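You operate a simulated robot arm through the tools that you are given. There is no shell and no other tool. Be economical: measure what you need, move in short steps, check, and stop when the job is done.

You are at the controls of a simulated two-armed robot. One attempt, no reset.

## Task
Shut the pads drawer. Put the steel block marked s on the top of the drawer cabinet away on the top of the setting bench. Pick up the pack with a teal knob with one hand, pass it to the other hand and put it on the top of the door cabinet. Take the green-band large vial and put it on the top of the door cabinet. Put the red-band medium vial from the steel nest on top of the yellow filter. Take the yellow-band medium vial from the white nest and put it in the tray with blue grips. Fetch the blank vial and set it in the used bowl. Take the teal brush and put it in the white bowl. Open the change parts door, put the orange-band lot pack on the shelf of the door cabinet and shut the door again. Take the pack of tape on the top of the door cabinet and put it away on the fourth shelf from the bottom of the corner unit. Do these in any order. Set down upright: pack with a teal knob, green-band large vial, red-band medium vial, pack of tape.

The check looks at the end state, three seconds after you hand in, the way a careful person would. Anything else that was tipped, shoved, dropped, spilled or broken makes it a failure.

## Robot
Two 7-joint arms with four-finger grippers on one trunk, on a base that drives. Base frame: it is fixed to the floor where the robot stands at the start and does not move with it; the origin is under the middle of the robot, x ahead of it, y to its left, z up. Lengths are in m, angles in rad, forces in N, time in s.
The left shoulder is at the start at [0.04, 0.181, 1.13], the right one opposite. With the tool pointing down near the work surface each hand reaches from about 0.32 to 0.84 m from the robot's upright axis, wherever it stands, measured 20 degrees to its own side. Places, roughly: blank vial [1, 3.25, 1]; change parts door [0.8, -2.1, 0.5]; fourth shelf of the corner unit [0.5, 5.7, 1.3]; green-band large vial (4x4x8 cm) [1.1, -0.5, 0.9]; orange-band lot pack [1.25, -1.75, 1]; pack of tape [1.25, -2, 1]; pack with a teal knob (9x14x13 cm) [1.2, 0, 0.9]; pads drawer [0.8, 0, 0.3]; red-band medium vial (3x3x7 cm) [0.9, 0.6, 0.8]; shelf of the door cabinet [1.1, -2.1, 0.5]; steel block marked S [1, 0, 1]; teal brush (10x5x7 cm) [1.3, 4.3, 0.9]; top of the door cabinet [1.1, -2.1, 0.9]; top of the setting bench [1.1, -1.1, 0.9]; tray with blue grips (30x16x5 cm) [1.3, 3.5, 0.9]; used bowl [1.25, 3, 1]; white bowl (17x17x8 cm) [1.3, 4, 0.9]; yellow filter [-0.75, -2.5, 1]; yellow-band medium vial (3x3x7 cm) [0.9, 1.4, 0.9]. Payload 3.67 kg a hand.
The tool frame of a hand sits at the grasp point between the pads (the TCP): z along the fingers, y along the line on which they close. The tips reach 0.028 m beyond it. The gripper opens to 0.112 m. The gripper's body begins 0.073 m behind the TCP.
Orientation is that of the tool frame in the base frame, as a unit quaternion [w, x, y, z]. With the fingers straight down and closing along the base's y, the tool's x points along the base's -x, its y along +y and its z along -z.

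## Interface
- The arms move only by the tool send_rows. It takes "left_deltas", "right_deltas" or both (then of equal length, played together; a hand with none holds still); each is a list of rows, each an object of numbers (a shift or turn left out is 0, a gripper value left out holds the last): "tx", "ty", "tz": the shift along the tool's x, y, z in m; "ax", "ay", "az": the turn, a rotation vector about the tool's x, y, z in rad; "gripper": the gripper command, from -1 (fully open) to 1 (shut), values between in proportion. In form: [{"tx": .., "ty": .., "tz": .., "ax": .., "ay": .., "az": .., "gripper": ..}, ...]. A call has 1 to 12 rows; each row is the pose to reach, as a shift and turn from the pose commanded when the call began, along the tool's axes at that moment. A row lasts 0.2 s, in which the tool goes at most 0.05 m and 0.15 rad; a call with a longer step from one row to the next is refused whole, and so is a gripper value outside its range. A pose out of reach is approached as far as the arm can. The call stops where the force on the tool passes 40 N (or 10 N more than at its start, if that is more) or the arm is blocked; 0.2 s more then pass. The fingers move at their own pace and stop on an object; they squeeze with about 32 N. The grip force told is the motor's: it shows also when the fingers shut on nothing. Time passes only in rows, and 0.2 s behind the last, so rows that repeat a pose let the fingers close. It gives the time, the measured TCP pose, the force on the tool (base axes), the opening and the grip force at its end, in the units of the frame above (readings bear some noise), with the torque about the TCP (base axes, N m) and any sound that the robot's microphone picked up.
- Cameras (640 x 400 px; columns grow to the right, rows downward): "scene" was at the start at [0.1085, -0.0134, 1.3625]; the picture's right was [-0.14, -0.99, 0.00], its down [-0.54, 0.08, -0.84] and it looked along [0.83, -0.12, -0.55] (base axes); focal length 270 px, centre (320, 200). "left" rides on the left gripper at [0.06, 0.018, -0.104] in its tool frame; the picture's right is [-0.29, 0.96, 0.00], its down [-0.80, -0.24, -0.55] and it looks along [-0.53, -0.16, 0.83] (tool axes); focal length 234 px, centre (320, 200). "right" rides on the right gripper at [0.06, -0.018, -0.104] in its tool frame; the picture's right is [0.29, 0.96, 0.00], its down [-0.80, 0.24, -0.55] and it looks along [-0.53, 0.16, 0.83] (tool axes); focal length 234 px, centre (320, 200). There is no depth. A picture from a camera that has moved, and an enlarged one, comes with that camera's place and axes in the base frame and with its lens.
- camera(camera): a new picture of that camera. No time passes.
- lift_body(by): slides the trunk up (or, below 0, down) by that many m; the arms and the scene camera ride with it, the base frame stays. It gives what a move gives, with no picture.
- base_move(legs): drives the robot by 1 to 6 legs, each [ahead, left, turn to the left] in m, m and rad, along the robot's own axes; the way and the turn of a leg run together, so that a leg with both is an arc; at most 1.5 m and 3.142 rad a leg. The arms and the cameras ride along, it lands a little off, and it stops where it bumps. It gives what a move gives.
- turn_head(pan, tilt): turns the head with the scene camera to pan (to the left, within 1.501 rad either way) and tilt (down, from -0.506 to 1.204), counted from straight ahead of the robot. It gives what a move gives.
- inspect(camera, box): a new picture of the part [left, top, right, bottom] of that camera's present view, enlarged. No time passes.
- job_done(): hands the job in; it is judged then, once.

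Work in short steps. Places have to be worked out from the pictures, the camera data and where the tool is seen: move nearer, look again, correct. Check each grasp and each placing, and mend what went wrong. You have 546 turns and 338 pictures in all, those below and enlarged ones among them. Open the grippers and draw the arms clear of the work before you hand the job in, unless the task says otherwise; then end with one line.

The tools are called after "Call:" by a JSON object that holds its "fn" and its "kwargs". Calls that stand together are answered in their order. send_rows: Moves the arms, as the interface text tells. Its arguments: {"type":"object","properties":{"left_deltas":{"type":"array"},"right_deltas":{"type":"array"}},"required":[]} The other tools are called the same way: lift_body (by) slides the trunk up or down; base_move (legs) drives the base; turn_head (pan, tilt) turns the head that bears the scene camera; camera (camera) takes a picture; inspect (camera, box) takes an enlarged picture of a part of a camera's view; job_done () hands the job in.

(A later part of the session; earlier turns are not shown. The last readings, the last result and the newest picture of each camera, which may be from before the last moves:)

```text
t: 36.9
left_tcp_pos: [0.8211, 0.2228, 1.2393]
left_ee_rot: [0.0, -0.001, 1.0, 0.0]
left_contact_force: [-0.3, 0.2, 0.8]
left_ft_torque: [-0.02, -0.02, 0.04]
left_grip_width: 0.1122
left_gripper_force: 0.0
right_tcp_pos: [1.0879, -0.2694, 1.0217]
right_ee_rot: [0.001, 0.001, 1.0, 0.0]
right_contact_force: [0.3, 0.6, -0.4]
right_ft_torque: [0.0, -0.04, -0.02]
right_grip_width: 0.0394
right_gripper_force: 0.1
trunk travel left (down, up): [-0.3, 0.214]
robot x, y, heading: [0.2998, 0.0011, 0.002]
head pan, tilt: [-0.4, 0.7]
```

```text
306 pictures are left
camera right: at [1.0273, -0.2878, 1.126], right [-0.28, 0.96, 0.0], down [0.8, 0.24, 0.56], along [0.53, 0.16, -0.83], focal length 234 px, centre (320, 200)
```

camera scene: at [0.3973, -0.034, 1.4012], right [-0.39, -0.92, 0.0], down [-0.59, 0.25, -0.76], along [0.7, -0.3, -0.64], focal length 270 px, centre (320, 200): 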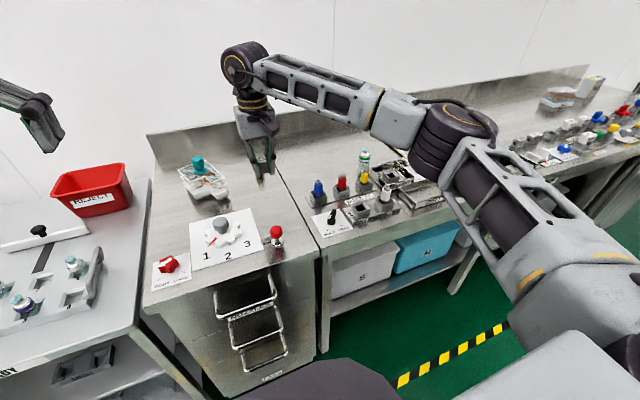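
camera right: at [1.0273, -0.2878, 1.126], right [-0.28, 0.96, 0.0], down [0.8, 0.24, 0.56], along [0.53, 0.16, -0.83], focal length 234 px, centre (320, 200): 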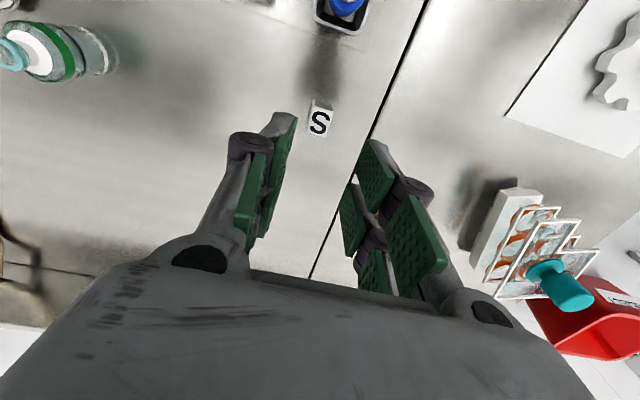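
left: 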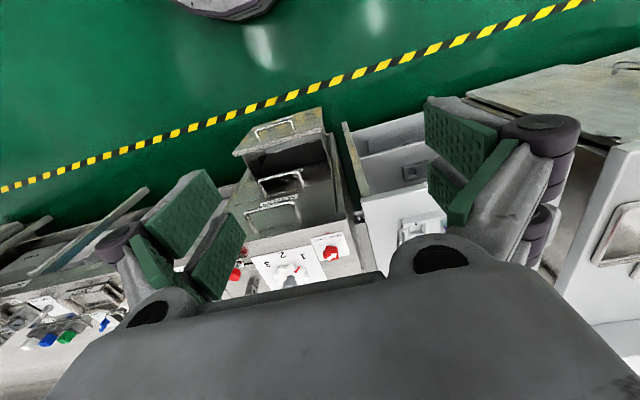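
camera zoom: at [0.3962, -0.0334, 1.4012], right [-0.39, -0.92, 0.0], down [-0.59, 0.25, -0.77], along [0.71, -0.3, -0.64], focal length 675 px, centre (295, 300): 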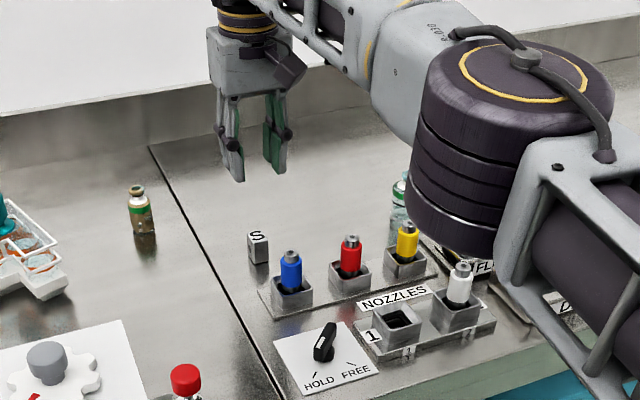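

The S block stands on the bench. Next is the teal-knob pack, so I'll look at it closely.

Call:
{"fn": "turn_head", "kwargs": {"pan": 0.0, "tilt": 0.7}}

Call:
{"fn": "inspect", "kwargs": {"camera": "scene", "box": [260, 80, 400, 170]}}

Call:
{"fn": "inspect", "kwargs": {"camera": "right", "box": [440, 160, 640, 360]}}

```text
t: 37.8
left_tcp_pos: [0.8211, 0.2235, 1.2393]
left_ee_rot: [0.0, 0.0, 1.0, 0.0]
left_contact_force: [0.5, 0.4, -0.3]
left_ft_torque: [0.02, 0.02, -0.01]
left_grip_width: 0.112
left_gripper_force: 0.1
right_tcp_pos: [1.0887, -0.2696, 1.0215]
right_ee_rot: [0.002, 0.002, 1.0, -0.001]
right_contact_force: [0.1, -0.2, 1.2]
right_ft_torque: [-0.01, -0.01, 0.02]
right_grip_width: 0.0393
right_gripper_force: 0.0
trunk travel left (down, up): [-0.3, 0.214]
robot x, y, heading: [0.2985, 0.0045, -0.002]
head pan, tilt: [0.0, 0.7]
```

```text
4.44 times, centred on (330, 125) of scene
camera zoom: at [0.404, -0.001, 1.4011], right [0.0, -1.0, 0.0], down [-0.64, 0.0, -0.76], along [0.76, 0.0, -0.64], focal length 1200 px, centre (276, 533)
```

zoom: 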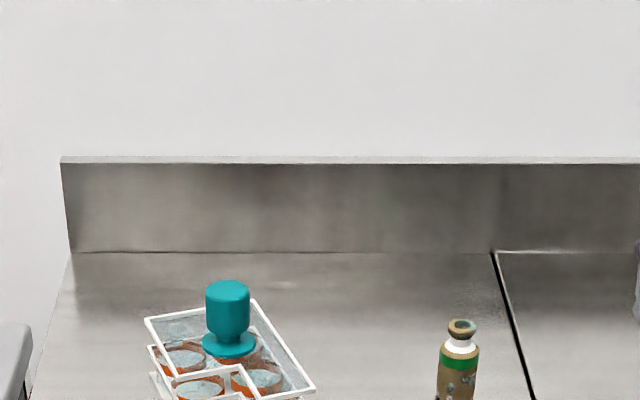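

```text
2.00 times, centred on (540, 260) of right
camera zoom: at [1.0283, -0.2882, 1.1251], right [-0.28, 0.96, 0.0], down [0.8, 0.24, 0.56], along [0.53, 0.16, -0.83], focal length 468 px, centre (-120, 80)
```

zoom: 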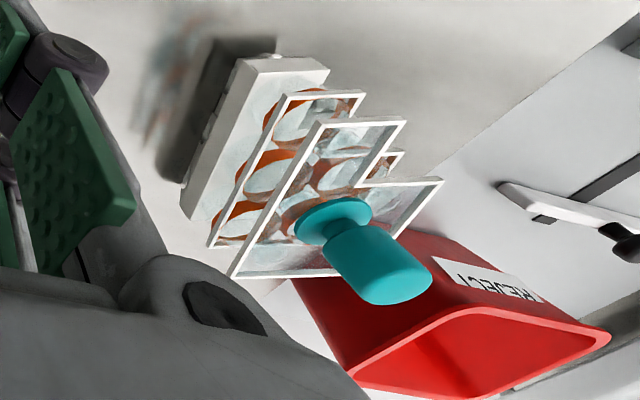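

The pack is an L-shaped open carrier with the knob at about (1.175, 0.034). I'll bring the left hand over it to see its yaw from above, moving the right hand back a little for room.

Call:
{"fn": "send_rows", "kwargs": {"left_deltas": [{"tx": -0.035, "ty": -0.025}, {"tx": -0.07, "ty": -0.05}, {"tx": -0.105, "ty": -0.075}, {"tx": -0.14, "ty": -0.1}, {"tx": -0.175, "ty": -0.125}, {"tx": -0.2, "ty": -0.15}, {"tx": -0.2, "ty": -0.15, "tz": 0.04}], "right_deltas": [{"tx": 0.03, "ty": -0.01, "tz": -0.02}, {"tx": 0.06, "ty": -0.02, "tz": -0.04}, {"tx": 0.09, "ty": -0.03, "tz": -0.06}, {"tx": 0.12, "ty": -0.04, "tz": -0.08}, {"tx": 0.15, "ty": -0.04, "tz": -0.1}, {"tx": 0.18, "ty": -0.04, "tz": -0.12}, {"tx": 0.2, "ty": -0.04, "tz": -0.12}]}}

Call:
{"fn": "camera", "kwargs": {"camera": "left"}}

```text
t: 39.4
left_tcp_pos: [1.024, 0.0768, 1.1958]
left_ee_rot: [-0.002, -0.002, 1.0, 0.0]
left_contact_force: [0.3, 2.0, 0.0]
left_ft_torque: [-0.04, 0.09, 0.01]
left_grip_width: 0.1122
left_gripper_force: 0.0
left hand out of reach, approached as far as the arm can: row 6
right_tcp_pos: [0.8895, -0.3075, 1.1409]
right_ee_rot: [-0.001, 0.001, 1.0, -0.001]
right_contact_force: [0.8, 0.1, -0.2]
right_ft_torque: [-0.05, 0.07, -0.01]
right_grip_width: 0.0392
right_gripper_force: 0.1
trunk travel left (down, up): [-0.3, 0.214]
robot x, y, heading: [0.2973, -0.0011, -0.001]
head pan, tilt: [0.0, 0.7]
```

```text
303 pictures are left
camera left: at [0.9636, 0.0947, 1.2995], right [0.28, 0.96, 0.0], down [0.8, -0.24, 0.55], along [0.53, -0.16, -0.83], focal length 234 px, centre (320, 200)
```

left: 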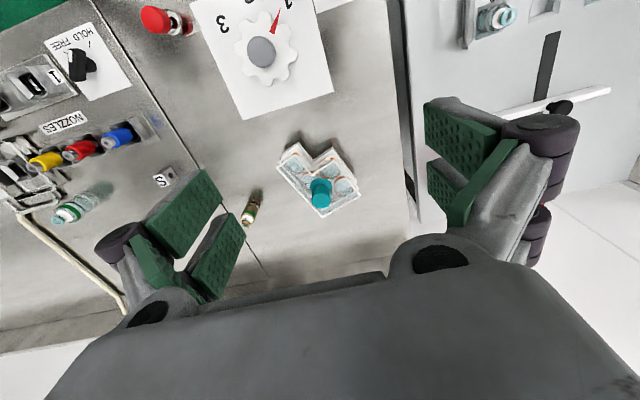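

Call:
{"fn": "inspect", "kwargs": {"camera": "left", "box": [230, 110, 390, 240]}}

```text
3.08 times, centred on (310, 175) of left
camera zoom: at [0.9636, 0.0947, 1.2995], right [0.28, 0.96, 0.0], down [0.8, -0.24, 0.55], along [0.53, -0.16, -0.83], focal length 720 px, centre (351, 277)
```

zoom: 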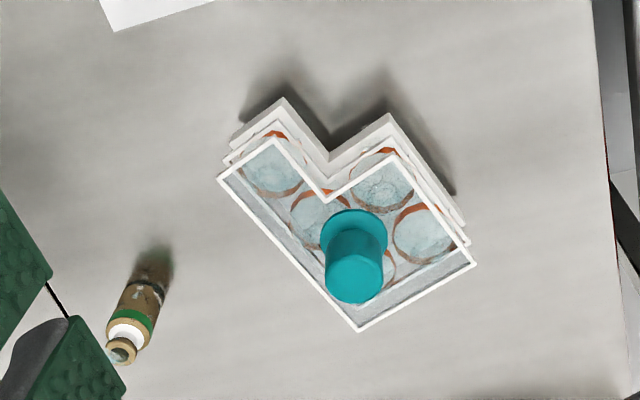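

The pack's long axis is turned about 19° from +x. Its corners in (x, y) are about (1.243,0.013), (1.116,-0.031), (1.126,0.065) and (1.215,0.097), and the knob is near (1.163, 0.035). It's a bit too far for a vertical reach, so I'll check the gap between my base and the cabinet.

Call:
{"fn": "turn_head", "kwargs": {"pan": 0.0, "tilt": 1.2}}

Call:
{"fn": "camera", "kwargs": {"camera": "scene"}}

```text
t: 40.3
left_tcp_pos: [1.0212, 0.0733, 1.1986]
left_ee_rot: [0.0, 0.0, 1.0, 0.0]
left_contact_force: [-0.4, 0.9, 0.1]
left_ft_torque: [-0.01, 0.05, 0.01]
left_grip_width: 0.112
left_gripper_force: 0.1
right_tcp_pos: [0.8885, -0.3115, 1.1411]
right_ee_rot: [0.0, 0.002, 1.0, 0.0]
right_contact_force: [0.4, 0.2, -0.2]
right_ft_torque: [0.0, 0.02, 0.03]
right_grip_width: 0.039
right_gripper_force: 0.0
trunk travel left (down, up): [-0.3, 0.214]
robot x, y, heading: [0.2998, -0.0011, 0.001]
head pan, tilt: [0.0, 1.201]
```

```text
301 pictures are left
camera scene: at [0.3748, -0.0011, 1.3652], right [0.0, -1.0, 0.0], down [-0.93, 0.0, -0.36], along [0.36, 0.0, -0.93], focal length 270 px, centre (320, 200)
```

scene: 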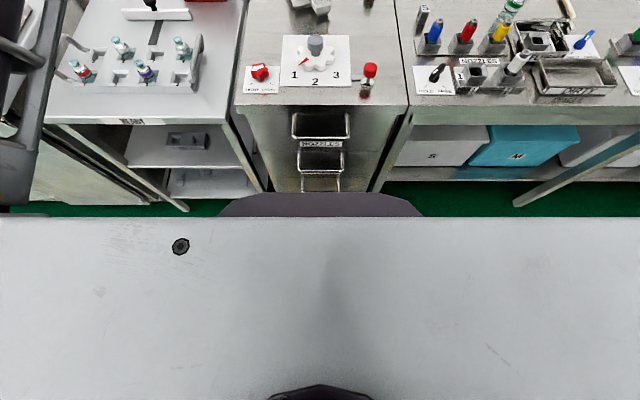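

The base has only a few cm of gap, so I'll first grip the knob with the left hand pitched forward and set the pack a little nearer on the cabinet. Tilting and moving above the knob now.

Call:
{"fn": "send_rows", "kwargs": {"left_deltas": [{"ay": -0.14}, {"ay": -0.28}, {"ay": -0.42}, {"ay": -0.52}, {"ay": -0.52, "tx": -0.03, "ty": -0.008, "tz": 0.028}, {"ay": -0.52, "tx": -0.06, "ty": -0.016, "tz": 0.056}, {"ay": -0.52, "tx": -0.09, "ty": -0.024, "tz": 0.084}, {"ay": -0.52, "tx": -0.12, "ty": -0.032, "tz": 0.112}, {"ay": -0.52, "tx": -0.142, "ty": -0.038, "tz": 0.13}]}}

Call:
{"fn": "camera", "kwargs": {"camera": "left"}}

Call:
{"fn": "turn_head", "kwargs": {"pan": 0.0, "tilt": 0.6}}

Call:
{"fn": "camera", "kwargs": {"camera": "scene"}}

```text
t: 42.3
left_tcp_pos: [1.1648, 0.0363, 1.0688]
left_ee_rot: [0.257, -0.003, 0.966, 0.004]
left_contact_force: [1.7, 3.7, 1.0]
left_ft_torque: [-0.27, 0.08, -0.12]
left_grip_width: 0.1122
left_gripper_force: 0.0
right_tcp_pos: [0.8884, -0.3141, 1.1407]
right_ee_rot: [0.001, 0.001, 1.0, 0.002]
right_contact_force: [0.2, -0.5, 0.5]
right_ft_torque: [0.08, 0.03, 0.01]
right_grip_width: 0.039
right_gripper_force: 0.1
trunk travel left (down, up): [-0.3, 0.214]
robot x, y, heading: [0.3002, 0.0012, 0.003]
head pan, tilt: [0.0, 1.201]
```

```text
300 pictures are left
camera left: at [1.0594, 0.0538, 1.1286], right [0.24, 0.96, 0.15], down [0.42, -0.24, 0.88], along [0.88, -0.15, -0.46], focal length 234 px, centre (320, 200)
```

left: 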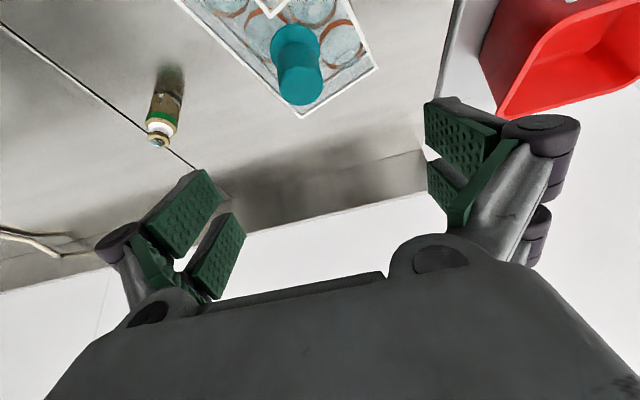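

```text
t: 43.3
left_tcp_pos: [1.1618, 0.0335, 1.0683]
left_ee_rot: [0.257, 0.001, 0.967, -0.001]
left_contact_force: [0.8, 0.6, -0.3]
left_ft_torque: [0.03, -0.01, 0.03]
left_grip_width: 0.1119
left_gripper_force: 0.0
right_tcp_pos: [0.8888, -0.3117, 1.1408]
right_ee_rot: [0.0, 0.002, 1.0, 0.001]
right_contact_force: [0.3, 0.0, 0.5]
right_ft_torque: [0.0, -0.01, 0.01]
right_grip_width: 0.0393
right_gripper_force: 0.0
trunk travel left (down, up): [-0.3, 0.214]
robot x, y, heading: [0.2953, 0.0007, 0.003]
head pan, tilt: [0.0, 0.6]
```

```text
299 pictures are left
camera scene: at [0.4073, -0.0015, 1.4097], right [0.0, -1.0, 0.0], down [-0.57, 0.0, -0.82], along [0.82, 0.0, -0.57], focal length 270 px, centre (320, 200)
```

scene: 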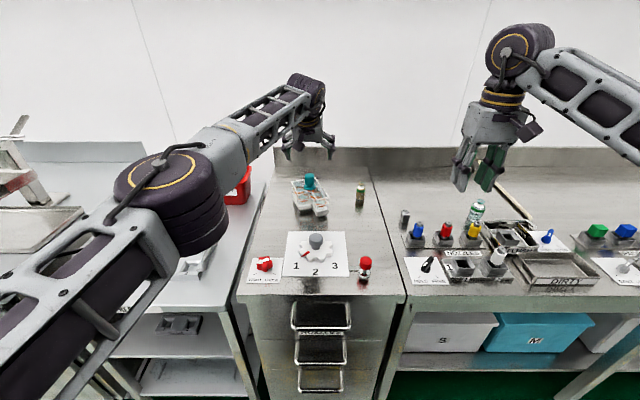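

The knob is confirmed at (1.164, 0.036). I go straight down to z≈0.975 with the fingers straddling it in y.

Call:
{"fn": "send_rows", "kwargs": {"left_deltas": [{"tx": 0.0154, "tz": 0.027, "gripper": -0.5}, {"tx": 0.031, "tz": 0.054}, {"tx": 0.0462, "tz": 0.0807}]}}

Call:
{"fn": "camera", "kwargs": {"camera": "left"}}

Call:
{"fn": "inspect", "kwargs": {"camera": "scene", "box": [240, 100, 400, 220]}}

```text
t: 44.1
left_tcp_pos: [1.1636, 0.0351, 0.9758]
left_ee_rot: [0.256, -0.001, 0.967, 0.0]
left_contact_force: [-0.3, 0.9, -0.4]
left_ft_torque: [0.0, 0.01, 0.01]
left_grip_width: 0.0841
left_gripper_force: 0.0
right_tcp_pos: [0.8885, -0.31, 1.1405]
right_ee_rot: [0.0, 0.002, 1.0, 0.0]
right_contact_force: [-0.2, 0.8, 0.1]
right_ft_torque: [0.0, 0.03, 0.02]
right_grip_width: 0.0393
right_gripper_force: 0.1
trunk travel left (down, up): [-0.3, 0.214]
robot x, y, heading: [0.2982, 0.0013, 0.001]
head pan, tilt: [0.0, 0.6]
```

```text
298 pictures are left
camera left: at [1.0594, 0.0535, 1.0351], right [0.25, 0.96, 0.14], down [0.42, -0.24, 0.88], along [0.87, -0.16, -0.46], focal length 234 px, centre (320, 200)
```

left: 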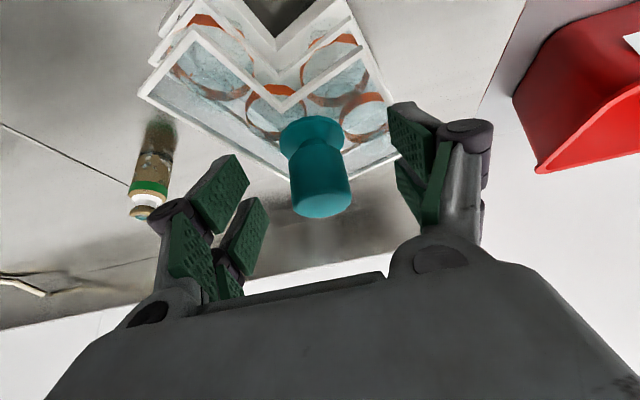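

```text
3.33 times, centred on (320, 160) of scene
camera zoom: at [0.4079, -0.001, 1.4097], right [0.0, -1.0, 0.0], down [-0.57, 0.0, -0.82], along [0.82, 0.0, -0.57], focal length 900 px, centre (320, 333)
```

zoom: 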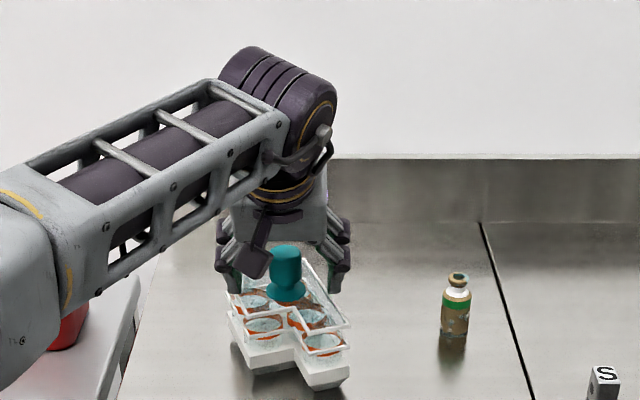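

The knob is between the pads and centred. Closing.

Call:
{"fn": "send_rows", "kwargs": {"left_deltas": [{"gripper": 1}, {"gripper": 1}, {"gripper": 1}, {"gripper": 1}]}}

Call:
{"fn": "camera", "kwargs": {"camera": "left"}}

```text
t: 45.1
left_tcp_pos: [1.1633, 0.0358, 0.9761]
left_ee_rot: [0.256, -0.001, 0.967, 0.0]
left_contact_force: [0.6, -0.3, 0.0]
left_ft_torque: [-0.07, 0.03, 0.02]
left_grip_width: 0.0303
left_gripper_force: 32.5
right_tcp_pos: [0.8888, -0.3103, 1.1412]
right_ee_rot: [0.0, 0.002, 1.0, 0.0]
right_contact_force: [0.3, -0.9, -0.5]
right_ft_torque: [-0.02, -0.01, -0.01]
right_grip_width: 0.0391
right_gripper_force: 0.0
trunk travel left (down, up): [-0.3, 0.214]
robot x, y, heading: [0.2971, -0.0017, 0.004]
head pan, tilt: [0.0, 0.6]
```

```text
296 pictures are left
camera left: at [1.059, 0.0534, 1.0356], right [0.25, 0.96, 0.14], down [0.42, -0.24, 0.88], along [0.87, -0.16, -0.46], focal length 234 px, centre (320, 200)
```

left: 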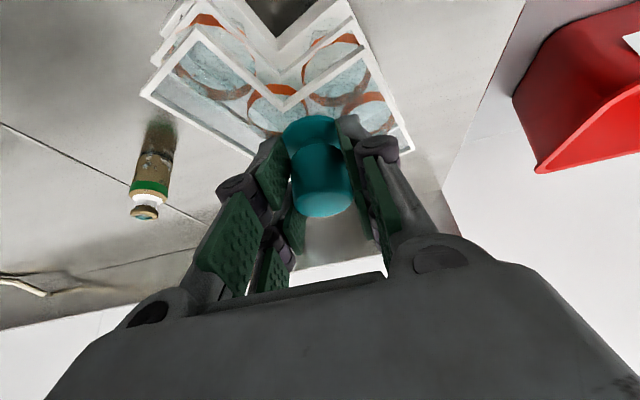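

The knob is held at 30 mm. I'll lift 3 cm, shift the pack 5.5 cm toward me (short of the dial plate's edge at x≈1.036) and lower it again.

Call:
{"fn": "send_rows", "kwargs": {"left_deltas": [{"tx": -0.0075, "tz": -0.013}, {"tx": -0.015, "tz": -0.026}, {"tx": 0.001, "tz": -0.0351}, {"tx": 0.017, "tz": -0.0442}, {"tx": 0.0327, "tz": -0.0533}]}}

Call:
{"fn": "inspect", "kwargs": {"camera": "scene", "box": [240, 100, 400, 220]}}

```text
t: 46.3
left_tcp_pos: [1.1087, 0.0364, 1.0066]
left_ee_rot: [0.256, -0.002, 0.967, 0.001]
left_contact_force: [-0.6, -0.3, -2.5]
left_ft_torque: [-0.02, 0.0, 0.0]
left_grip_width: 0.0307
left_gripper_force: 31.8
right_tcp_pos: [0.8878, -0.3101, 1.1416]
right_ee_rot: [0.0, 0.001, 1.0, -0.001]
right_contact_force: [0.2, 0.3, 0.3]
right_ft_torque: [-0.02, 0.01, 0.03]
right_grip_width: 0.0392
right_gripper_force: 0.1
trunk travel left (down, up): [-0.3, 0.214]
robot x, y, heading: [0.3046, -0.0007, -0.002]
head pan, tilt: [0.0, 0.6]
```

```text
3.33 times, centred on (320, 160) of scene
camera zoom: at [0.4072, -0.0006, 1.4098], right [0.0, -1.0, 0.0], down [-0.57, 0.0, -0.82], along [0.82, 0.0, -0.57], focal length 900 px, centre (320, 333)
```

zoom: 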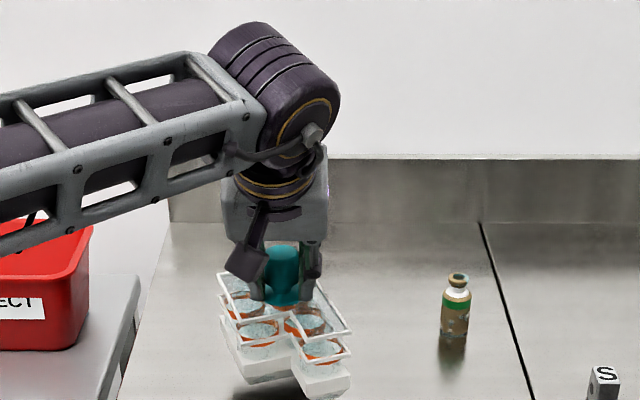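

Held well; the pack weighs about 0.25 kg. Lowering it here.

Call:
{"fn": "send_rows", "kwargs": {"left_deltas": [{"tx": 0.007, "tz": 0.012}, {"tx": 0.012, "tz": 0.021}, {"tx": 0.0145, "tz": 0.025}, {"tx": 0.0155, "tz": 0.027}]}}

```text
t: 47.3
left_tcp_pos: [1.109, 0.0359, 0.9758]
left_ee_rot: [0.257, -0.002, 0.966, 0.0]
left_contact_force: [0.6, 0.0, 1.5]
left_ft_torque: [-0.21, 0.2, 0.01]
left_grip_width: 0.0302
left_gripper_force: 32.6
right_tcp_pos: [0.8887, -0.3104, 1.1411]
right_ee_rot: [0.001, 0.002, 1.0, 0.0]
right_contact_force: [-0.3, -0.4, 0.4]
right_ft_torque: [-0.02, 0.0, 0.01]
right_grip_width: 0.0393
right_gripper_force: 0.0
trunk travel left (down, up): [-0.3, 0.214]
robot x, y, heading: [0.2978, 0.0027, 0.0]
head pan, tilt: [0.0, 0.6]
```

It's on the surface. I open, rise straight up and untilt to vertical.

Call:
{"fn": "send_rows", "kwargs": {"left_deltas": [{"gripper": -0.3}, {"gripper": -0.3}, {"gripper": -0.3}, {"tx": -0.0149, "tz": -0.026}, {"tx": -0.03, "tz": -0.052}, {"tx": -0.0447, "tz": -0.078}, {"tx": -0.0447, "tz": -0.078, "ay": 0.13}, {"tx": -0.0447, "tz": -0.078, "ay": 0.26}, {"tx": -0.0447, "tz": -0.078, "ay": 0.39}, {"tx": -0.0447, "tz": -0.078, "ay": 0.52}]}}

Call:
{"fn": "camera", "kwargs": {"camera": "left"}}

```text
t: 49.5
left_tcp_pos: [1.0533, 0.0545, 1.0525]
left_ee_rot: [0.012, 0.0, 1.0, -0.002]
left_contact_force: [-0.4, -1.1, -0.2]
left_ft_torque: [0.08, 0.0, -0.01]
left_grip_width: 0.0729
left_gripper_force: 0.0
left hand out of reach, approached as far as the arm can: row 9, 10
right_tcp_pos: [0.8888, -0.309, 1.1416]
right_ee_rot: [0.0, 0.001, 1.0, -0.001]
right_contact_force: [-0.3, 0.8, 0.2]
right_ft_torque: [-0.05, 0.0, 0.0]
right_grip_width: 0.0392
right_gripper_force: 0.0
trunk travel left (down, up): [-0.3, 0.214]
robot x, y, heading: [0.2985, 0.0, 0.006]
head pan, tilt: [0.0, 0.6]
```

```text
294 pictures are left
camera left: at [0.9916, 0.0732, 1.155], right [0.29, 0.96, 0.0], down [0.78, -0.24, 0.57], along [0.55, -0.16, -0.82], focal length 234 px, centre (320, 200)
```

left: 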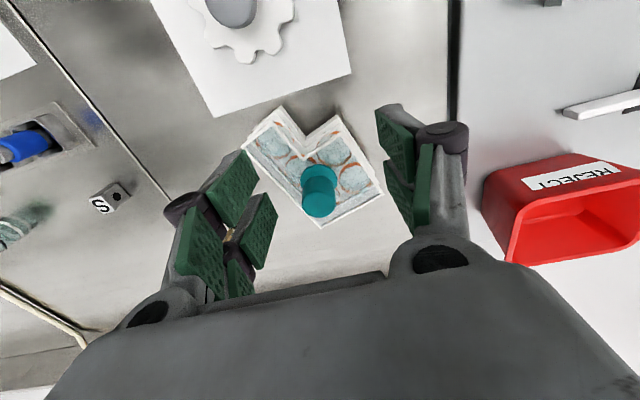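

Vertical reach falls a few cm short. I'll creep the base ahead 3 cm.

Call:
{"fn": "base_move", "kwargs": {"legs": [[0.03, -0.03, 0]]}}

```text
t: 50.4
left_tcp_pos: [1.0816, 0.026, 1.0548]
left_ee_rot: [0.014, -0.002, 1.0, -0.003]
left_contact_force: [-0.8, 0.6, 0.1]
left_ft_torque: [0.0, -0.02, -0.02]
left_grip_width: 0.0726
left_gripper_force: 0.1
right_tcp_pos: [0.9169, -0.3369, 1.1435]
right_ee_rot: [0.003, 0.001, 1.0, 0.0]
right_contact_force: [-0.5, -0.5, 0.2]
right_ft_torque: [-0.03, -0.01, -0.03]
right_grip_width: 0.0393
right_gripper_force: 0.0
trunk travel left (down, up): [-0.3, 0.214]
robot x, y, heading: [0.3252, -0.0274, 0.004]
head pan, tilt: [0.0, 0.6]
```

No bump. Now I turn the left hand 90° about its axis so it closes along x.

Call:
{"fn": "send_rows", "kwargs": {"left_deltas": [{"az": 0.14}, {"az": 0.28}, {"az": 0.42}, {"az": 0.56}, {"az": 0.7}, {"az": 0.84}, {"az": 0.98}, {"az": 1.12}, {"az": 1.26}, {"az": 1.4}, {"az": 1.5}, {"az": 1.571}]}}

Call:
{"fn": "camera", "kwargs": {"camera": "left"}}

Call:
{"fn": "camera", "kwargs": {"camera": "scene"}}

```text
t: 53.0
left_tcp_pos: [0.8521, -0.0515, 1.0461]
left_ee_rot: [0.057, 0.574, 0.814, 0.077]
left_contact_force: [-0.7, -1.9, 0.6]
left_ft_torque: [0.09, 0.01, -0.01]
left_grip_width: 0.0729
left_gripper_force: 0.0
left hand out of reach, approached as far as the arm can: row 3, 4, 5, 6, 7, 8, 9, 10, 11, 12
right_tcp_pos: [0.9187, -0.3444, 1.1403]
right_ee_rot: [0.001, 0.001, 1.0, 0.003]
right_contact_force: [-0.3, -1.0, -0.4]
right_ft_torque: [0.04, 0.03, 0.03]
right_grip_width: 0.0395
right_gripper_force: 0.1
trunk travel left (down, up): [-0.3, 0.214]
robot x, y, heading: [0.3297, -0.0283, 0.003]
head pan, tilt: [0.0, 0.6]
```

```text
293 pictures are left
camera left: at [0.83, 0.0041, 1.1505], right [0.98, 0.04, 0.18], down [-0.06, -0.86, 0.5], along [0.18, -0.5, -0.85], focal length 234 px, centre (320, 200)
```

left: 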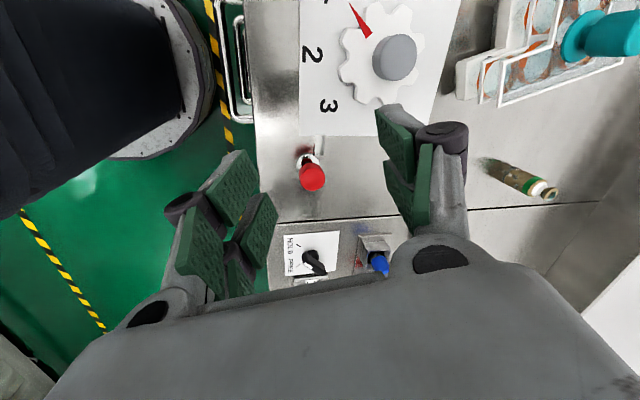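

```text
292 pictures are left
camera scene: at [0.4368, -0.0357, 1.4096], right [0.0, -1.0, 0.0], down [-0.57, 0.0, -0.82], along [0.82, 0.0, -0.57], focal length 270 px, centre (320, 200)
```

scene: 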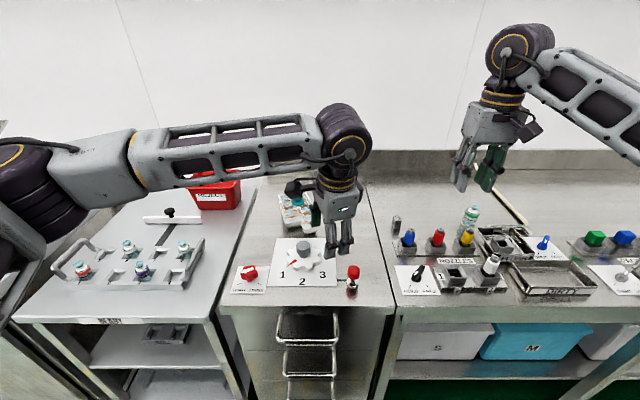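

That turn is at the arm's limit: the hand retreated without touching anything. I'll undo it and hand over differently: left on the knob (closing along y), right gripping the pack's 4-cm leg from the front.

Call:
{"fn": "send_rows", "kwargs": {"left_deltas": [{"az": -0.14}, {"az": -0.28}, {"az": -0.42}, {"az": -0.56}, {"az": -0.7}, {"az": -0.84}, {"az": -0.98}, {"az": -1.12}, {"az": -1.26}, {"az": -1.4}, {"az": -1.5}, {"az": -1.571}]}}

Call:
{"fn": "camera", "kwargs": {"camera": "left"}}

```text
t: 55.6
left_tcp_pos: [0.8518, -0.0458, 1.0505]
left_ee_rot: [0.095, -0.172, 0.98, 0.012]
left_contact_force: [0.1, -0.2, -0.9]
left_ft_torque: [-0.05, -0.02, 0.01]
left_grip_width: 0.0726
left_gripper_force: 0.0
right_tcp_pos: [0.9181, -0.3395, 1.1413]
right_ee_rot: [0.001, 0.001, 1.0, 0.0]
right_contact_force: [0.4, -0.4, -0.6]
right_ft_torque: [-0.02, 0.03, -0.01]
right_grip_width: 0.0392
right_gripper_force: 0.1
trunk travel left (down, up): [-0.3, 0.214]
robot x, y, heading: [0.3279, -0.0273, -0.0]
head pan, tilt: [0.0, 0.6]
```

```text
291 pictures are left
camera left: at [0.7708, -0.0541, 1.14], right [-0.06, 1.0, 0.05], down [0.72, 0.01, 0.7], along [0.69, 0.07, -0.72], focal length 234 px, centre (320, 200)
```

left: 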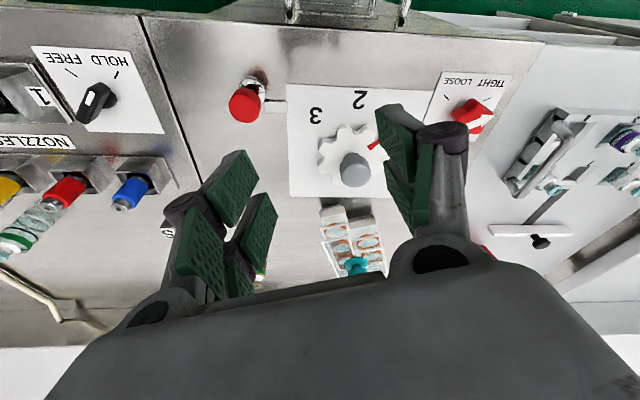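

The command was reset to the measured pose, so I'll correct the orientation back to vertical.

Call:
{"fn": "send_rows", "kwargs": {"left_deltas": [{"ax": 0.008, "ay": 0.064, "az": 0.115, "tz": -0.02}, {"ax": 0.016, "ay": 0.127, "az": 0.23, "tz": -0.04}, {"ax": 0.024, "ay": 0.191, "az": 0.346, "tz": -0.06}]}}

```text
t: 56.4
left_tcp_pos: [0.8406, -0.0487, 1.1096]
left_ee_rot: [-0.002, 0.001, 1.0, 0.002]
left_contact_force: [-0.3, 0.4, 0.1]
left_ft_torque: [0.01, 0.02, 0.02]
left_grip_width: 0.0727
left_gripper_force: 0.1
right_tcp_pos: [0.9166, -0.3388, 1.1414]
right_ee_rot: [0.001, 0.001, 1.0, 0.001]
right_contact_force: [-0.5, 0.7, -0.5]
right_ft_torque: [-0.03, 0.01, 0.04]
right_grip_width: 0.0392
right_gripper_force: 0.0
trunk travel left (down, up): [-0.3, 0.214]
robot x, y, heading: [0.3284, -0.0285, 0.003]
head pan, tilt: [0.0, 0.6]
```

Vertical again. I pitch 0.45 and go above the knob at (1.109, 0.036).

Call:
{"fn": "send_rows", "kwargs": {"left_deltas": [{"tx": -0.038, "ty": 0.012, "tz": 0.0, "ay": -0.15}, {"tx": -0.076, "ty": 0.024, "tz": 0.0, "ay": -0.3}, {"tx": -0.115, "ty": 0.036, "tz": 0.0, "ay": -0.45}, {"tx": -0.153, "ty": 0.048, "tz": 0.0, "ay": -0.45}, {"tx": -0.191, "ty": 0.06, "tz": 0.01, "ay": -0.45}, {"tx": -0.23, "ty": 0.073, "tz": 0.02, "ay": -0.45}, {"tx": -0.268, "ty": 0.085, "tz": 0.04, "ay": -0.45}]}}

Call:
{"fn": "camera", "kwargs": {"camera": "left"}}

```text
t: 58.0
left_tcp_pos: [1.111, 0.0355, 1.067]
left_ee_rot: [0.223, 0.002, 0.975, 0.001]
left_contact_force: [0.8, 0.4, -0.7]
left_ft_torque: [0.0, 0.02, -0.04]
left_grip_width: 0.0724
left_gripper_force: 0.2
right_tcp_pos: [0.9202, -0.3394, 1.1408]
right_ee_rot: [0.0, 0.001, 1.0, 0.001]
right_contact_force: [0.5, 0.4, -0.1]
right_ft_torque: [-0.01, 0.02, 0.0]
right_grip_width: 0.0394
right_gripper_force: 0.1
trunk travel left (down, up): [-0.3, 0.214]
robot x, y, heading: [0.327, -0.0286, 0.003]
head pan, tilt: [0.0, 0.6]
```

```text
290 pictures are left
camera left: at [1.0117, 0.0537, 1.1347], right [0.26, 0.96, 0.13], down [0.48, -0.24, 0.84], along [0.84, -0.16, -0.52], focal length 234 px, centre (320, 200)
```

left: 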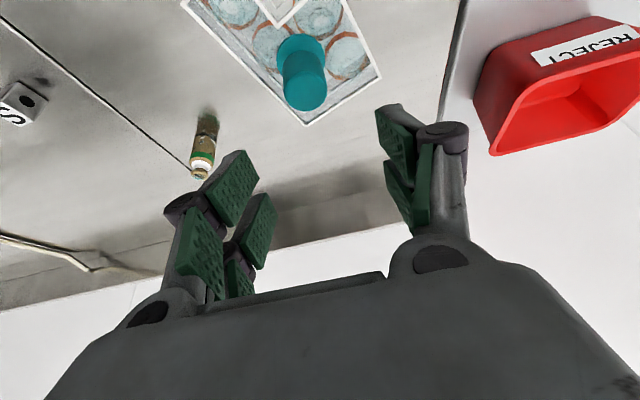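

Aligned. Down to z≈0.977, grip and lift.

Call:
{"fn": "send_rows", "kwargs": {"left_deltas": [{"tx": 0.013, "tz": 0.027}, {"tx": 0.026, "tz": 0.054}, {"tx": 0.0391, "tz": 0.081}, {"tx": 0.0391, "tz": 0.081, "gripper": 1}, {"tx": 0.0391, "tz": 0.081}, {"tx": 0.0391, "tz": 0.081}, {"tx": 0.03, "tz": 0.062}, {"tx": 0.013, "tz": 0.027}, {"tx": -0.004, "tz": -0.009}]}}

Call:
{"fn": "camera", "kwargs": {"camera": "left"}}

Call:
{"fn": "camera", "kwargs": {"camera": "right"}}

```text
t: 60.0
left_tcp_pos: [1.1069, 0.0348, 1.0786]
left_ee_rot: [0.223, 0.001, 0.975, -0.001]
left_contact_force: [0.2, -0.1, -2.6]
left_ft_torque: [0.02, -0.01, -0.01]
left_grip_width: 0.031
left_gripper_force: 31.8
right_tcp_pos: [0.9169, -0.3391, 1.141]
right_ee_rot: [0.001, 0.001, 1.0, 0.0]
right_contact_force: [0.1, -0.1, -0.2]
right_ft_torque: [-0.01, -0.01, 0.01]
right_grip_width: 0.0394
right_gripper_force: 0.1
trunk travel left (down, up): [-0.3, 0.214]
robot x, y, heading: [0.3304, -0.0294, 0.0]
head pan, tilt: [0.0, 0.6]
```

```text
289 pictures are left
camera left: at [1.0084, 0.0539, 1.145], right [0.26, 0.96, 0.13], down [0.48, -0.24, 0.84], along [0.84, -0.16, -0.52], focal length 234 px, centre (320, 200)
```

left: 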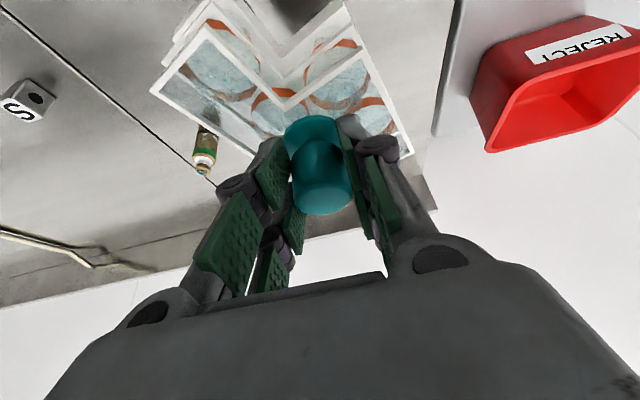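

```text
288 pictures are left
camera right: at [0.8569, -0.357, 1.2457], right [-0.29, 0.96, 0.0], down [0.8, 0.24, 0.56], along [0.53, 0.16, -0.83], focal length 234 px, centre (320, 200)
```

right: 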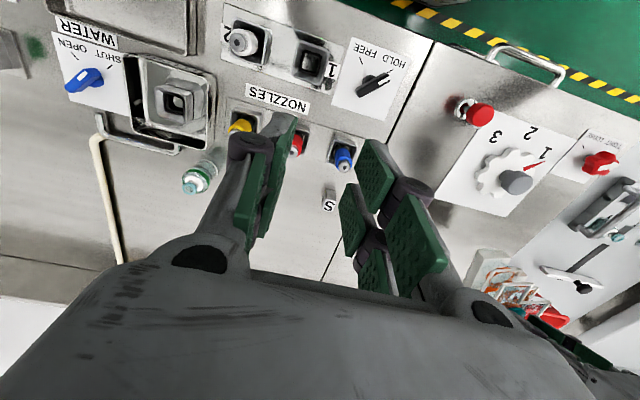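

The pack hangs level from the left hand, lifted 10 cm. I bring it back to about (1.0, 0, 1.10) while the right hand yaws 19°, so its fingers will match the leg's direction.

Call:
{"fn": "send_rows", "kwargs": {"left_deltas": [{"tx": 0.022, "ty": -0.009, "tz": -0.016}, {"tx": 0.044, "ty": -0.018, "tz": -0.032}, {"tx": 0.066, "ty": -0.026, "tz": -0.048}, {"tx": 0.0876, "ty": -0.035, "tz": -0.0645}, {"tx": 0.0876, "ty": -0.035, "tz": -0.0645}], "right_deltas": [{"tx": 0.025, "az": -0.11, "gripper": -0.34}, {"tx": 0.05, "az": -0.22}, {"tx": 0.075, "az": -0.33}, {"tx": 0.1, "az": -0.33}, {"tx": 0.12, "az": -0.33}]}}

Call:
{"fn": "send_rows", "kwargs": {"right_deltas": [{"ay": -0.15}, {"ay": -0.3}, {"ay": -0.45}, {"ay": -0.6}, {"ay": -0.75}, {"ay": -0.9}, {"ay": -1.05}]}}

Call:
{"fn": "camera", "kwargs": {"camera": "scene"}}

Call:
{"fn": "camera", "kwargs": {"camera": "right"}}

```text
t: 61.2
left_tcp_pos: [1.0008, 0.0007, 1.0975]
left_ee_rot: [0.222, 0.001, 0.975, 0.0]
left_contact_force: [-0.8, -0.2, -2.4]
left_ft_torque: [0.03, 0.03, 0.01]
left_grip_width: 0.0306
left_gripper_force: 32.2
right_tcp_pos: [0.7972, -0.3395, 1.14]
right_ee_rot: [0.0, -0.163, 0.987, 0.0]
right_contact_force: [0.1, -0.5, -0.2]
right_ft_torque: [-0.03, -0.02, 0.0]
right_grip_width: 0.075
right_gripper_force: 0.1
trunk travel left (down, up): [-0.3, 0.214]
robot x, y, heading: [0.3263, -0.0306, 0.002]
head pan, tilt: [0.0, 0.6]
```

```text
t: 62.8
left_tcp_pos: [1.0022, 0.0013, 1.0982]
left_ee_rot: [0.223, 0.001, 0.975, 0.0]
left_contact_force: [0.6, 0.0, -2.3]
left_ft_torque: [0.0, -0.02, 0.01]
left_grip_width: 0.0305
left_gripper_force: 32.4
right_tcp_pos: [0.8118, -0.3461, 1.1452]
right_ee_rot: [0.495, -0.143, 0.853, 0.084]
right_contact_force: [-0.1, -0.3, 0.2]
right_ft_torque: [0.01, 0.0, 0.01]
right_grip_width: 0.0751
right_gripper_force: 0.2
right hand out of reach, approached as far as the arm can: row 7
trunk travel left (down, up): [-0.3, 0.214]
robot x, y, heading: [0.3289, -0.0271, -0.0]
head pan, tilt: [0.0, 0.6]
```

```text
287 pictures are left
camera scene: at [0.4372, -0.0306, 1.4097], right [0.0, -1.0, 0.0], down [-0.57, 0.0, -0.82], along [0.82, 0.0, -0.57], focal length 270 px, centre (320, 200)
```

scene: 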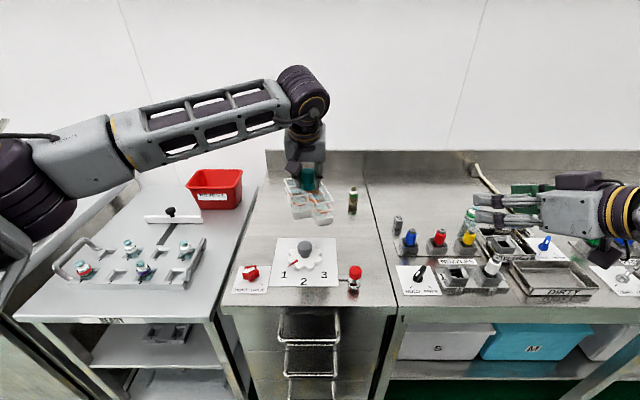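

```text
286 pictures are left
camera right: at [0.7036, -0.4015, 1.1447], right [-0.45, 0.86, -0.25], down [-0.16, 0.2, 0.97], along [0.88, 0.47, 0.05], focal length 234 px, centre (320, 200)
```

right: 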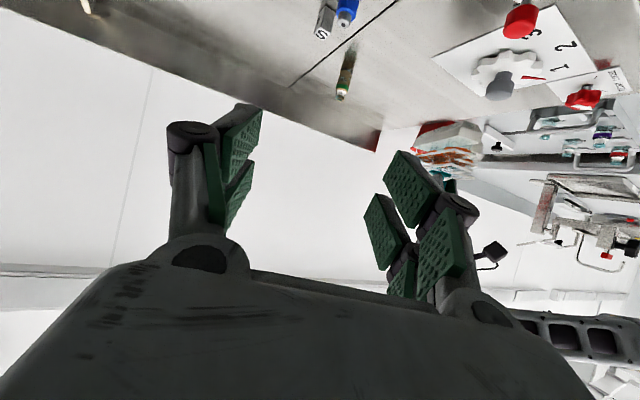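

The right hand is oriented forward, 30° below horizontal. I move it to a pre-grasp point behind the pack's leg.

Call:
{"fn": "send_rows", "kwargs": {"right_deltas": [{"tx": 0.003, "ty": 0.045}, {"tx": 0.006, "ty": 0.09}, {"tx": 0.009, "ty": 0.135, "tz": 0.02}, {"tx": 0.011, "ty": 0.17, "tz": 0.05}, {"tx": 0.013, "ty": 0.2, "tz": 0.085}, {"tx": 0.014, "ty": 0.225, "tz": 0.12}, {"tx": 0.0144, "ty": 0.239, "tz": 0.152}]}}

Call:
{"fn": "camera", "kwargs": {"camera": "right"}}

Call:
{"fn": "inspect", "kwargs": {"camera": "scene", "box": [220, 60, 460, 260]}}

```text
t: 64.4
left_tcp_pos: [1.0021, 0.001, 1.0966]
left_ee_rot: [0.222, 0.001, 0.975, 0.0]
left_contact_force: [-0.5, 0.5, -1.2]
left_ft_torque: [0.0, 0.04, 0.01]
left_grip_width: 0.0307
left_gripper_force: 32.2
right_tcp_pos: [0.8528, -0.0783, 1.0555]
right_ee_rot: [0.495, -0.141, 0.854, 0.081]
right_contact_force: [0.2, -0.5, 0.7]
right_ft_torque: [-0.01, 0.04, -0.01]
right_grip_width: 0.0749
right_gripper_force: 0.1
right hand out of reach, approached as far as the arm can: row 1, 2, 3, 4, 5
trunk travel left (down, up): [-0.3, 0.214]
robot x, y, heading: [0.3285, -0.0265, 0.003]
head pan, tilt: [0.0, 0.6]
```

```text
285 pictures are left
camera right: at [0.7455, -0.1343, 1.056], right [-0.44, 0.86, -0.25], down [-0.16, 0.2, 0.97], along [0.88, 0.47, 0.05], focal length 234 px, centre (320, 200)
```

right: 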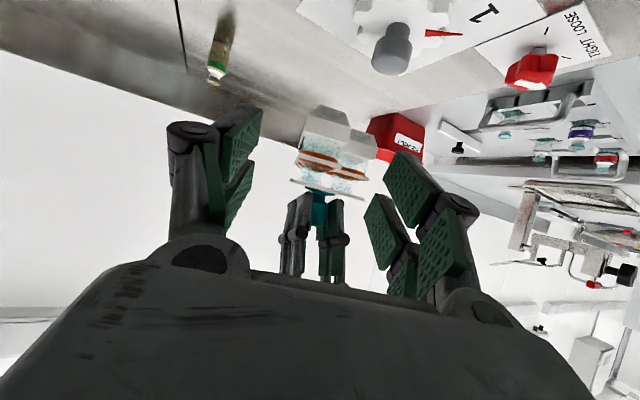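

```text
2.00 times, centred on (340, 160) of scene
camera zoom: at [0.4381, -0.0294, 1.4096], right [0.0, -1.0, 0.0], down [-0.57, 0.0, -0.82], along [0.82, 0.0, -0.57], focal length 540 px, centre (280, 280)
```

zoom: 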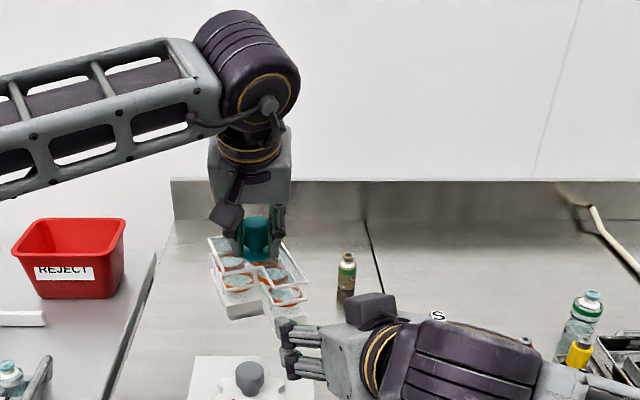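

Call:
{"fn": "inspect", "kwargs": {"camera": "right", "box": [250, 80, 420, 220]}}

```text
2.86 times, centred on (335, 150) of right
camera zoom: at [0.7455, -0.1343, 1.056], right [-0.44, 0.86, -0.25], down [-0.16, 0.2, 0.97], along [0.88, 0.47, 0.05], focal length 669 px, centre (277, 343)
```

zoom: 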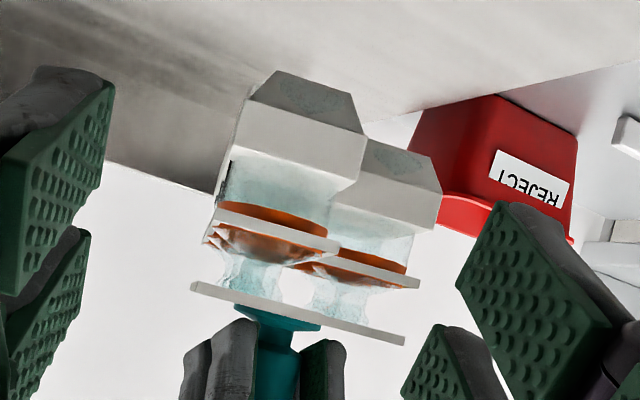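

The leg's front face lies about 11 cm ahead along the right tool. I advance 9 cm with small corrections and look.

Call:
{"fn": "send_rows", "kwargs": {"right_deltas": [{"tx": -0.003, "ty": 0.003, "tz": 0.03}, {"tx": -0.006, "ty": 0.006, "tz": 0.06}, {"tx": -0.006, "ty": 0.006, "tz": 0.09}]}}

Call:
{"fn": "camera", "kwargs": {"camera": "right"}}

Call:
{"fn": "inspect", "kwargs": {"camera": "scene", "box": [260, 110, 420, 230]}}

```text
t: 65.2
left_tcp_pos: [1.0022, 0.0008, 1.0974]
left_ee_rot: [0.223, 0.001, 0.975, 0.001]
left_contact_force: [-0.4, 0.0, -3.0]
left_ft_torque: [-0.03, 0.03, 0.0]
left_grip_width: 0.0305
left_gripper_force: 32.2
right_tcp_pos: [0.928, -0.0466, 1.0166]
right_ee_rot: [0.495, -0.141, 0.853, 0.082]
right_contact_force: [-0.1, 0.0, -0.4]
right_ft_torque: [-0.05, -0.04, -0.03]
right_grip_width: 0.0752
right_gripper_force: 0.1
trunk travel left (down, up): [-0.3, 0.214]
robot x, y, heading: [0.3295, -0.0302, -0.002]
head pan, tilt: [0.0, 0.6]
```

```text
282 pictures are left
camera right: at [0.8198, -0.1025, 1.0164], right [-0.44, 0.86, -0.25], down [-0.16, 0.2, 0.97], along [0.88, 0.47, 0.05], focal length 234 px, centre (320, 200)
```

right: 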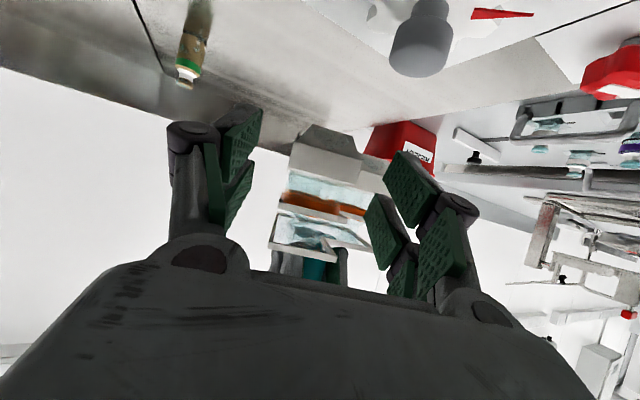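

```text
3.33 times, centred on (340, 170) of scene
camera zoom: at [0.4373, -0.0298, 1.4097], right [0.0, -1.0, 0.0], down [-0.57, 0.0, -0.82], along [0.82, 0.0, -0.57], focal length 900 px, centre (253, 300)
```

zoom: 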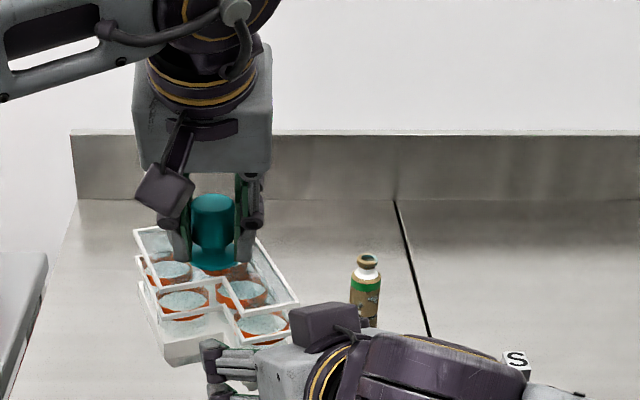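

The leg is centred between the fingers. I advance 2.5 cm more, shift 6 mm toward the base block, and close the right gripper.

Call:
{"fn": "send_rows", "kwargs": {"right_deltas": [{"tx": 0.006, "ty": 0.003, "tz": 0.012}, {"tx": 0.006, "ty": 0.003, "tz": 0.025}, {"tx": 0.006, "ty": 0.003, "tz": 0.025}]}}

Call:
{"fn": "camera", "kwargs": {"camera": "right"}}

```text
t: 66.0
left_tcp_pos: [1.0015, 0.0004, 1.097]
left_ee_rot: [0.222, 0.001, 0.975, 0.001]
left_contact_force: [0.3, -0.1, -2.1]
left_ft_torque: [0.0, 0.0, 0.01]
left_grip_width: 0.0306
left_gripper_force: 32.3
right_tcp_pos: [0.9446, -0.0387, 1.0003]
right_ee_rot: [0.495, -0.141, 0.853, 0.082]
right_contact_force: [0.2, -0.3, -0.9]
right_ft_torque: [0.0, 0.01, -0.04]
right_grip_width: 0.0751
right_gripper_force: 0.2
trunk travel left (down, up): [-0.3, 0.214]
robot x, y, heading: [0.3287, -0.03, 0.005]
head pan, tilt: [0.0, 0.6]
```

```text
280 pictures are left
camera right: at [0.8355, -0.0939, 0.9998], right [-0.44, 0.86, -0.25], down [-0.16, 0.2, 0.97], along [0.88, 0.47, 0.05], focal length 234 px, centre (320, 200)
```

right: 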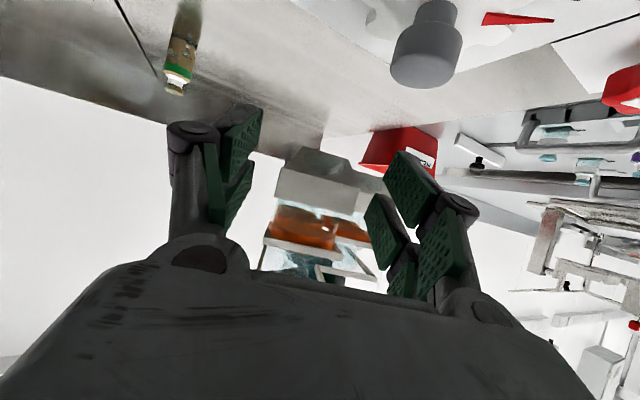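

The leg face is about at the TCP. I go 1.2 cm further in, then close.

Call:
{"fn": "send_rows", "kwargs": {"right_deltas": [{"tx": 0.002, "tz": 0.012}, {"tx": 0.002, "tz": 0.012}, {"tx": 0.002, "tz": 0.012, "gripper": 1}, {"tx": 0.002, "tz": 0.012}, {"tx": 0.002, "tz": 0.012}]}}

Call:
{"fn": "camera", "kwargs": {"camera": "right"}}

Call:
{"fn": "inspect", "kwargs": {"camera": "scene", "box": [260, 110, 420, 230]}}

```text
t: 67.2
left_tcp_pos: [1.0019, 0.0033, 1.0988]
left_ee_rot: [0.223, 0.0, 0.975, 0.001]
left_contact_force: [12.3, 4.9, -2.7]
left_ft_torque: [0.22, -0.79, 0.17]
left_grip_width: 0.0305
left_gripper_force: 32.3
right_tcp_pos: [0.9526, -0.0348, 0.9928]
right_ee_rot: [0.494, -0.142, 0.854, 0.083]
right_contact_force: [-12.0, -4.8, -0.1]
right_ft_torque: [0.3, -0.47, 0.02]
right_grip_width: 0.0414
right_gripper_force: 32.7
trunk travel left (down, up): [-0.3, 0.214]
robot x, y, heading: [0.3244, -0.0299, 0.004]
head pan, tilt: [0.0, 0.6]
```

```text
279 pictures are left
camera right: at [0.8441, -0.0908, 0.992], right [-0.44, 0.86, -0.25], down [-0.16, 0.2, 0.97], along [0.88, 0.47, 0.05], focal length 234 px, centre (320, 200)
```

right: 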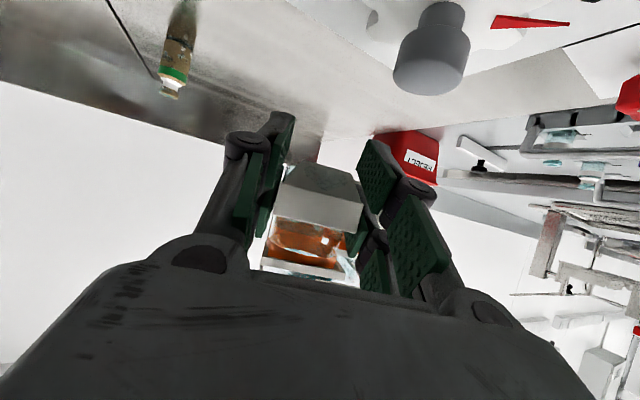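

```text
3.33 times, centred on (340, 170) of scene
camera zoom: at [0.4367, -0.0299, 1.4098], right [0.0, -1.0, 0.0], down [-0.57, 0.0, -0.82], along [0.82, 0.0, -0.57], focal length 900 px, centre (253, 300)
```

zoom: 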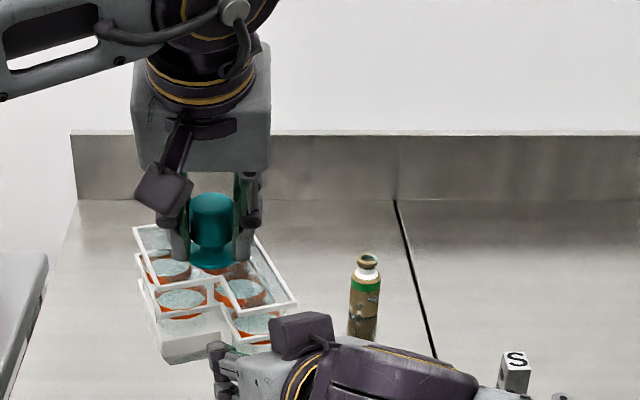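

The leg is gripped at 41 mm, with 12 N pushing between the hands. I relax the push slightly, then open the left hand and withdraw it along its axis.

Call:
{"fn": "send_rows", "kwargs": {"right_deltas": [{"tz": -0.003}, {"tz": -0.004}]}}

```text
t: 67.8
left_tcp_pos: [1.0008, 0.0005, 1.0982]
left_ee_rot: [0.221, 0.002, 0.975, 0.0]
left_contact_force: [-6.5, 1.2, 7.2]
left_ft_torque: [-0.12, 0.44, 0.19]
left_grip_width: 0.0307
left_gripper_force: 31.9
right_tcp_pos: [0.9503, -0.0376, 0.9925]
right_ee_rot: [0.493, -0.141, 0.855, 0.081]
right_contact_force: [5.4, -0.7, -9.6]
right_ft_torque: [-0.08, 0.71, -0.48]
right_grip_width: 0.0415
right_gripper_force: 31.9
trunk travel left (down, up): [-0.3, 0.214]
robot x, y, heading: [0.3287, -0.028, -0.001]
head pan, tilt: [0.0, 0.6]
```

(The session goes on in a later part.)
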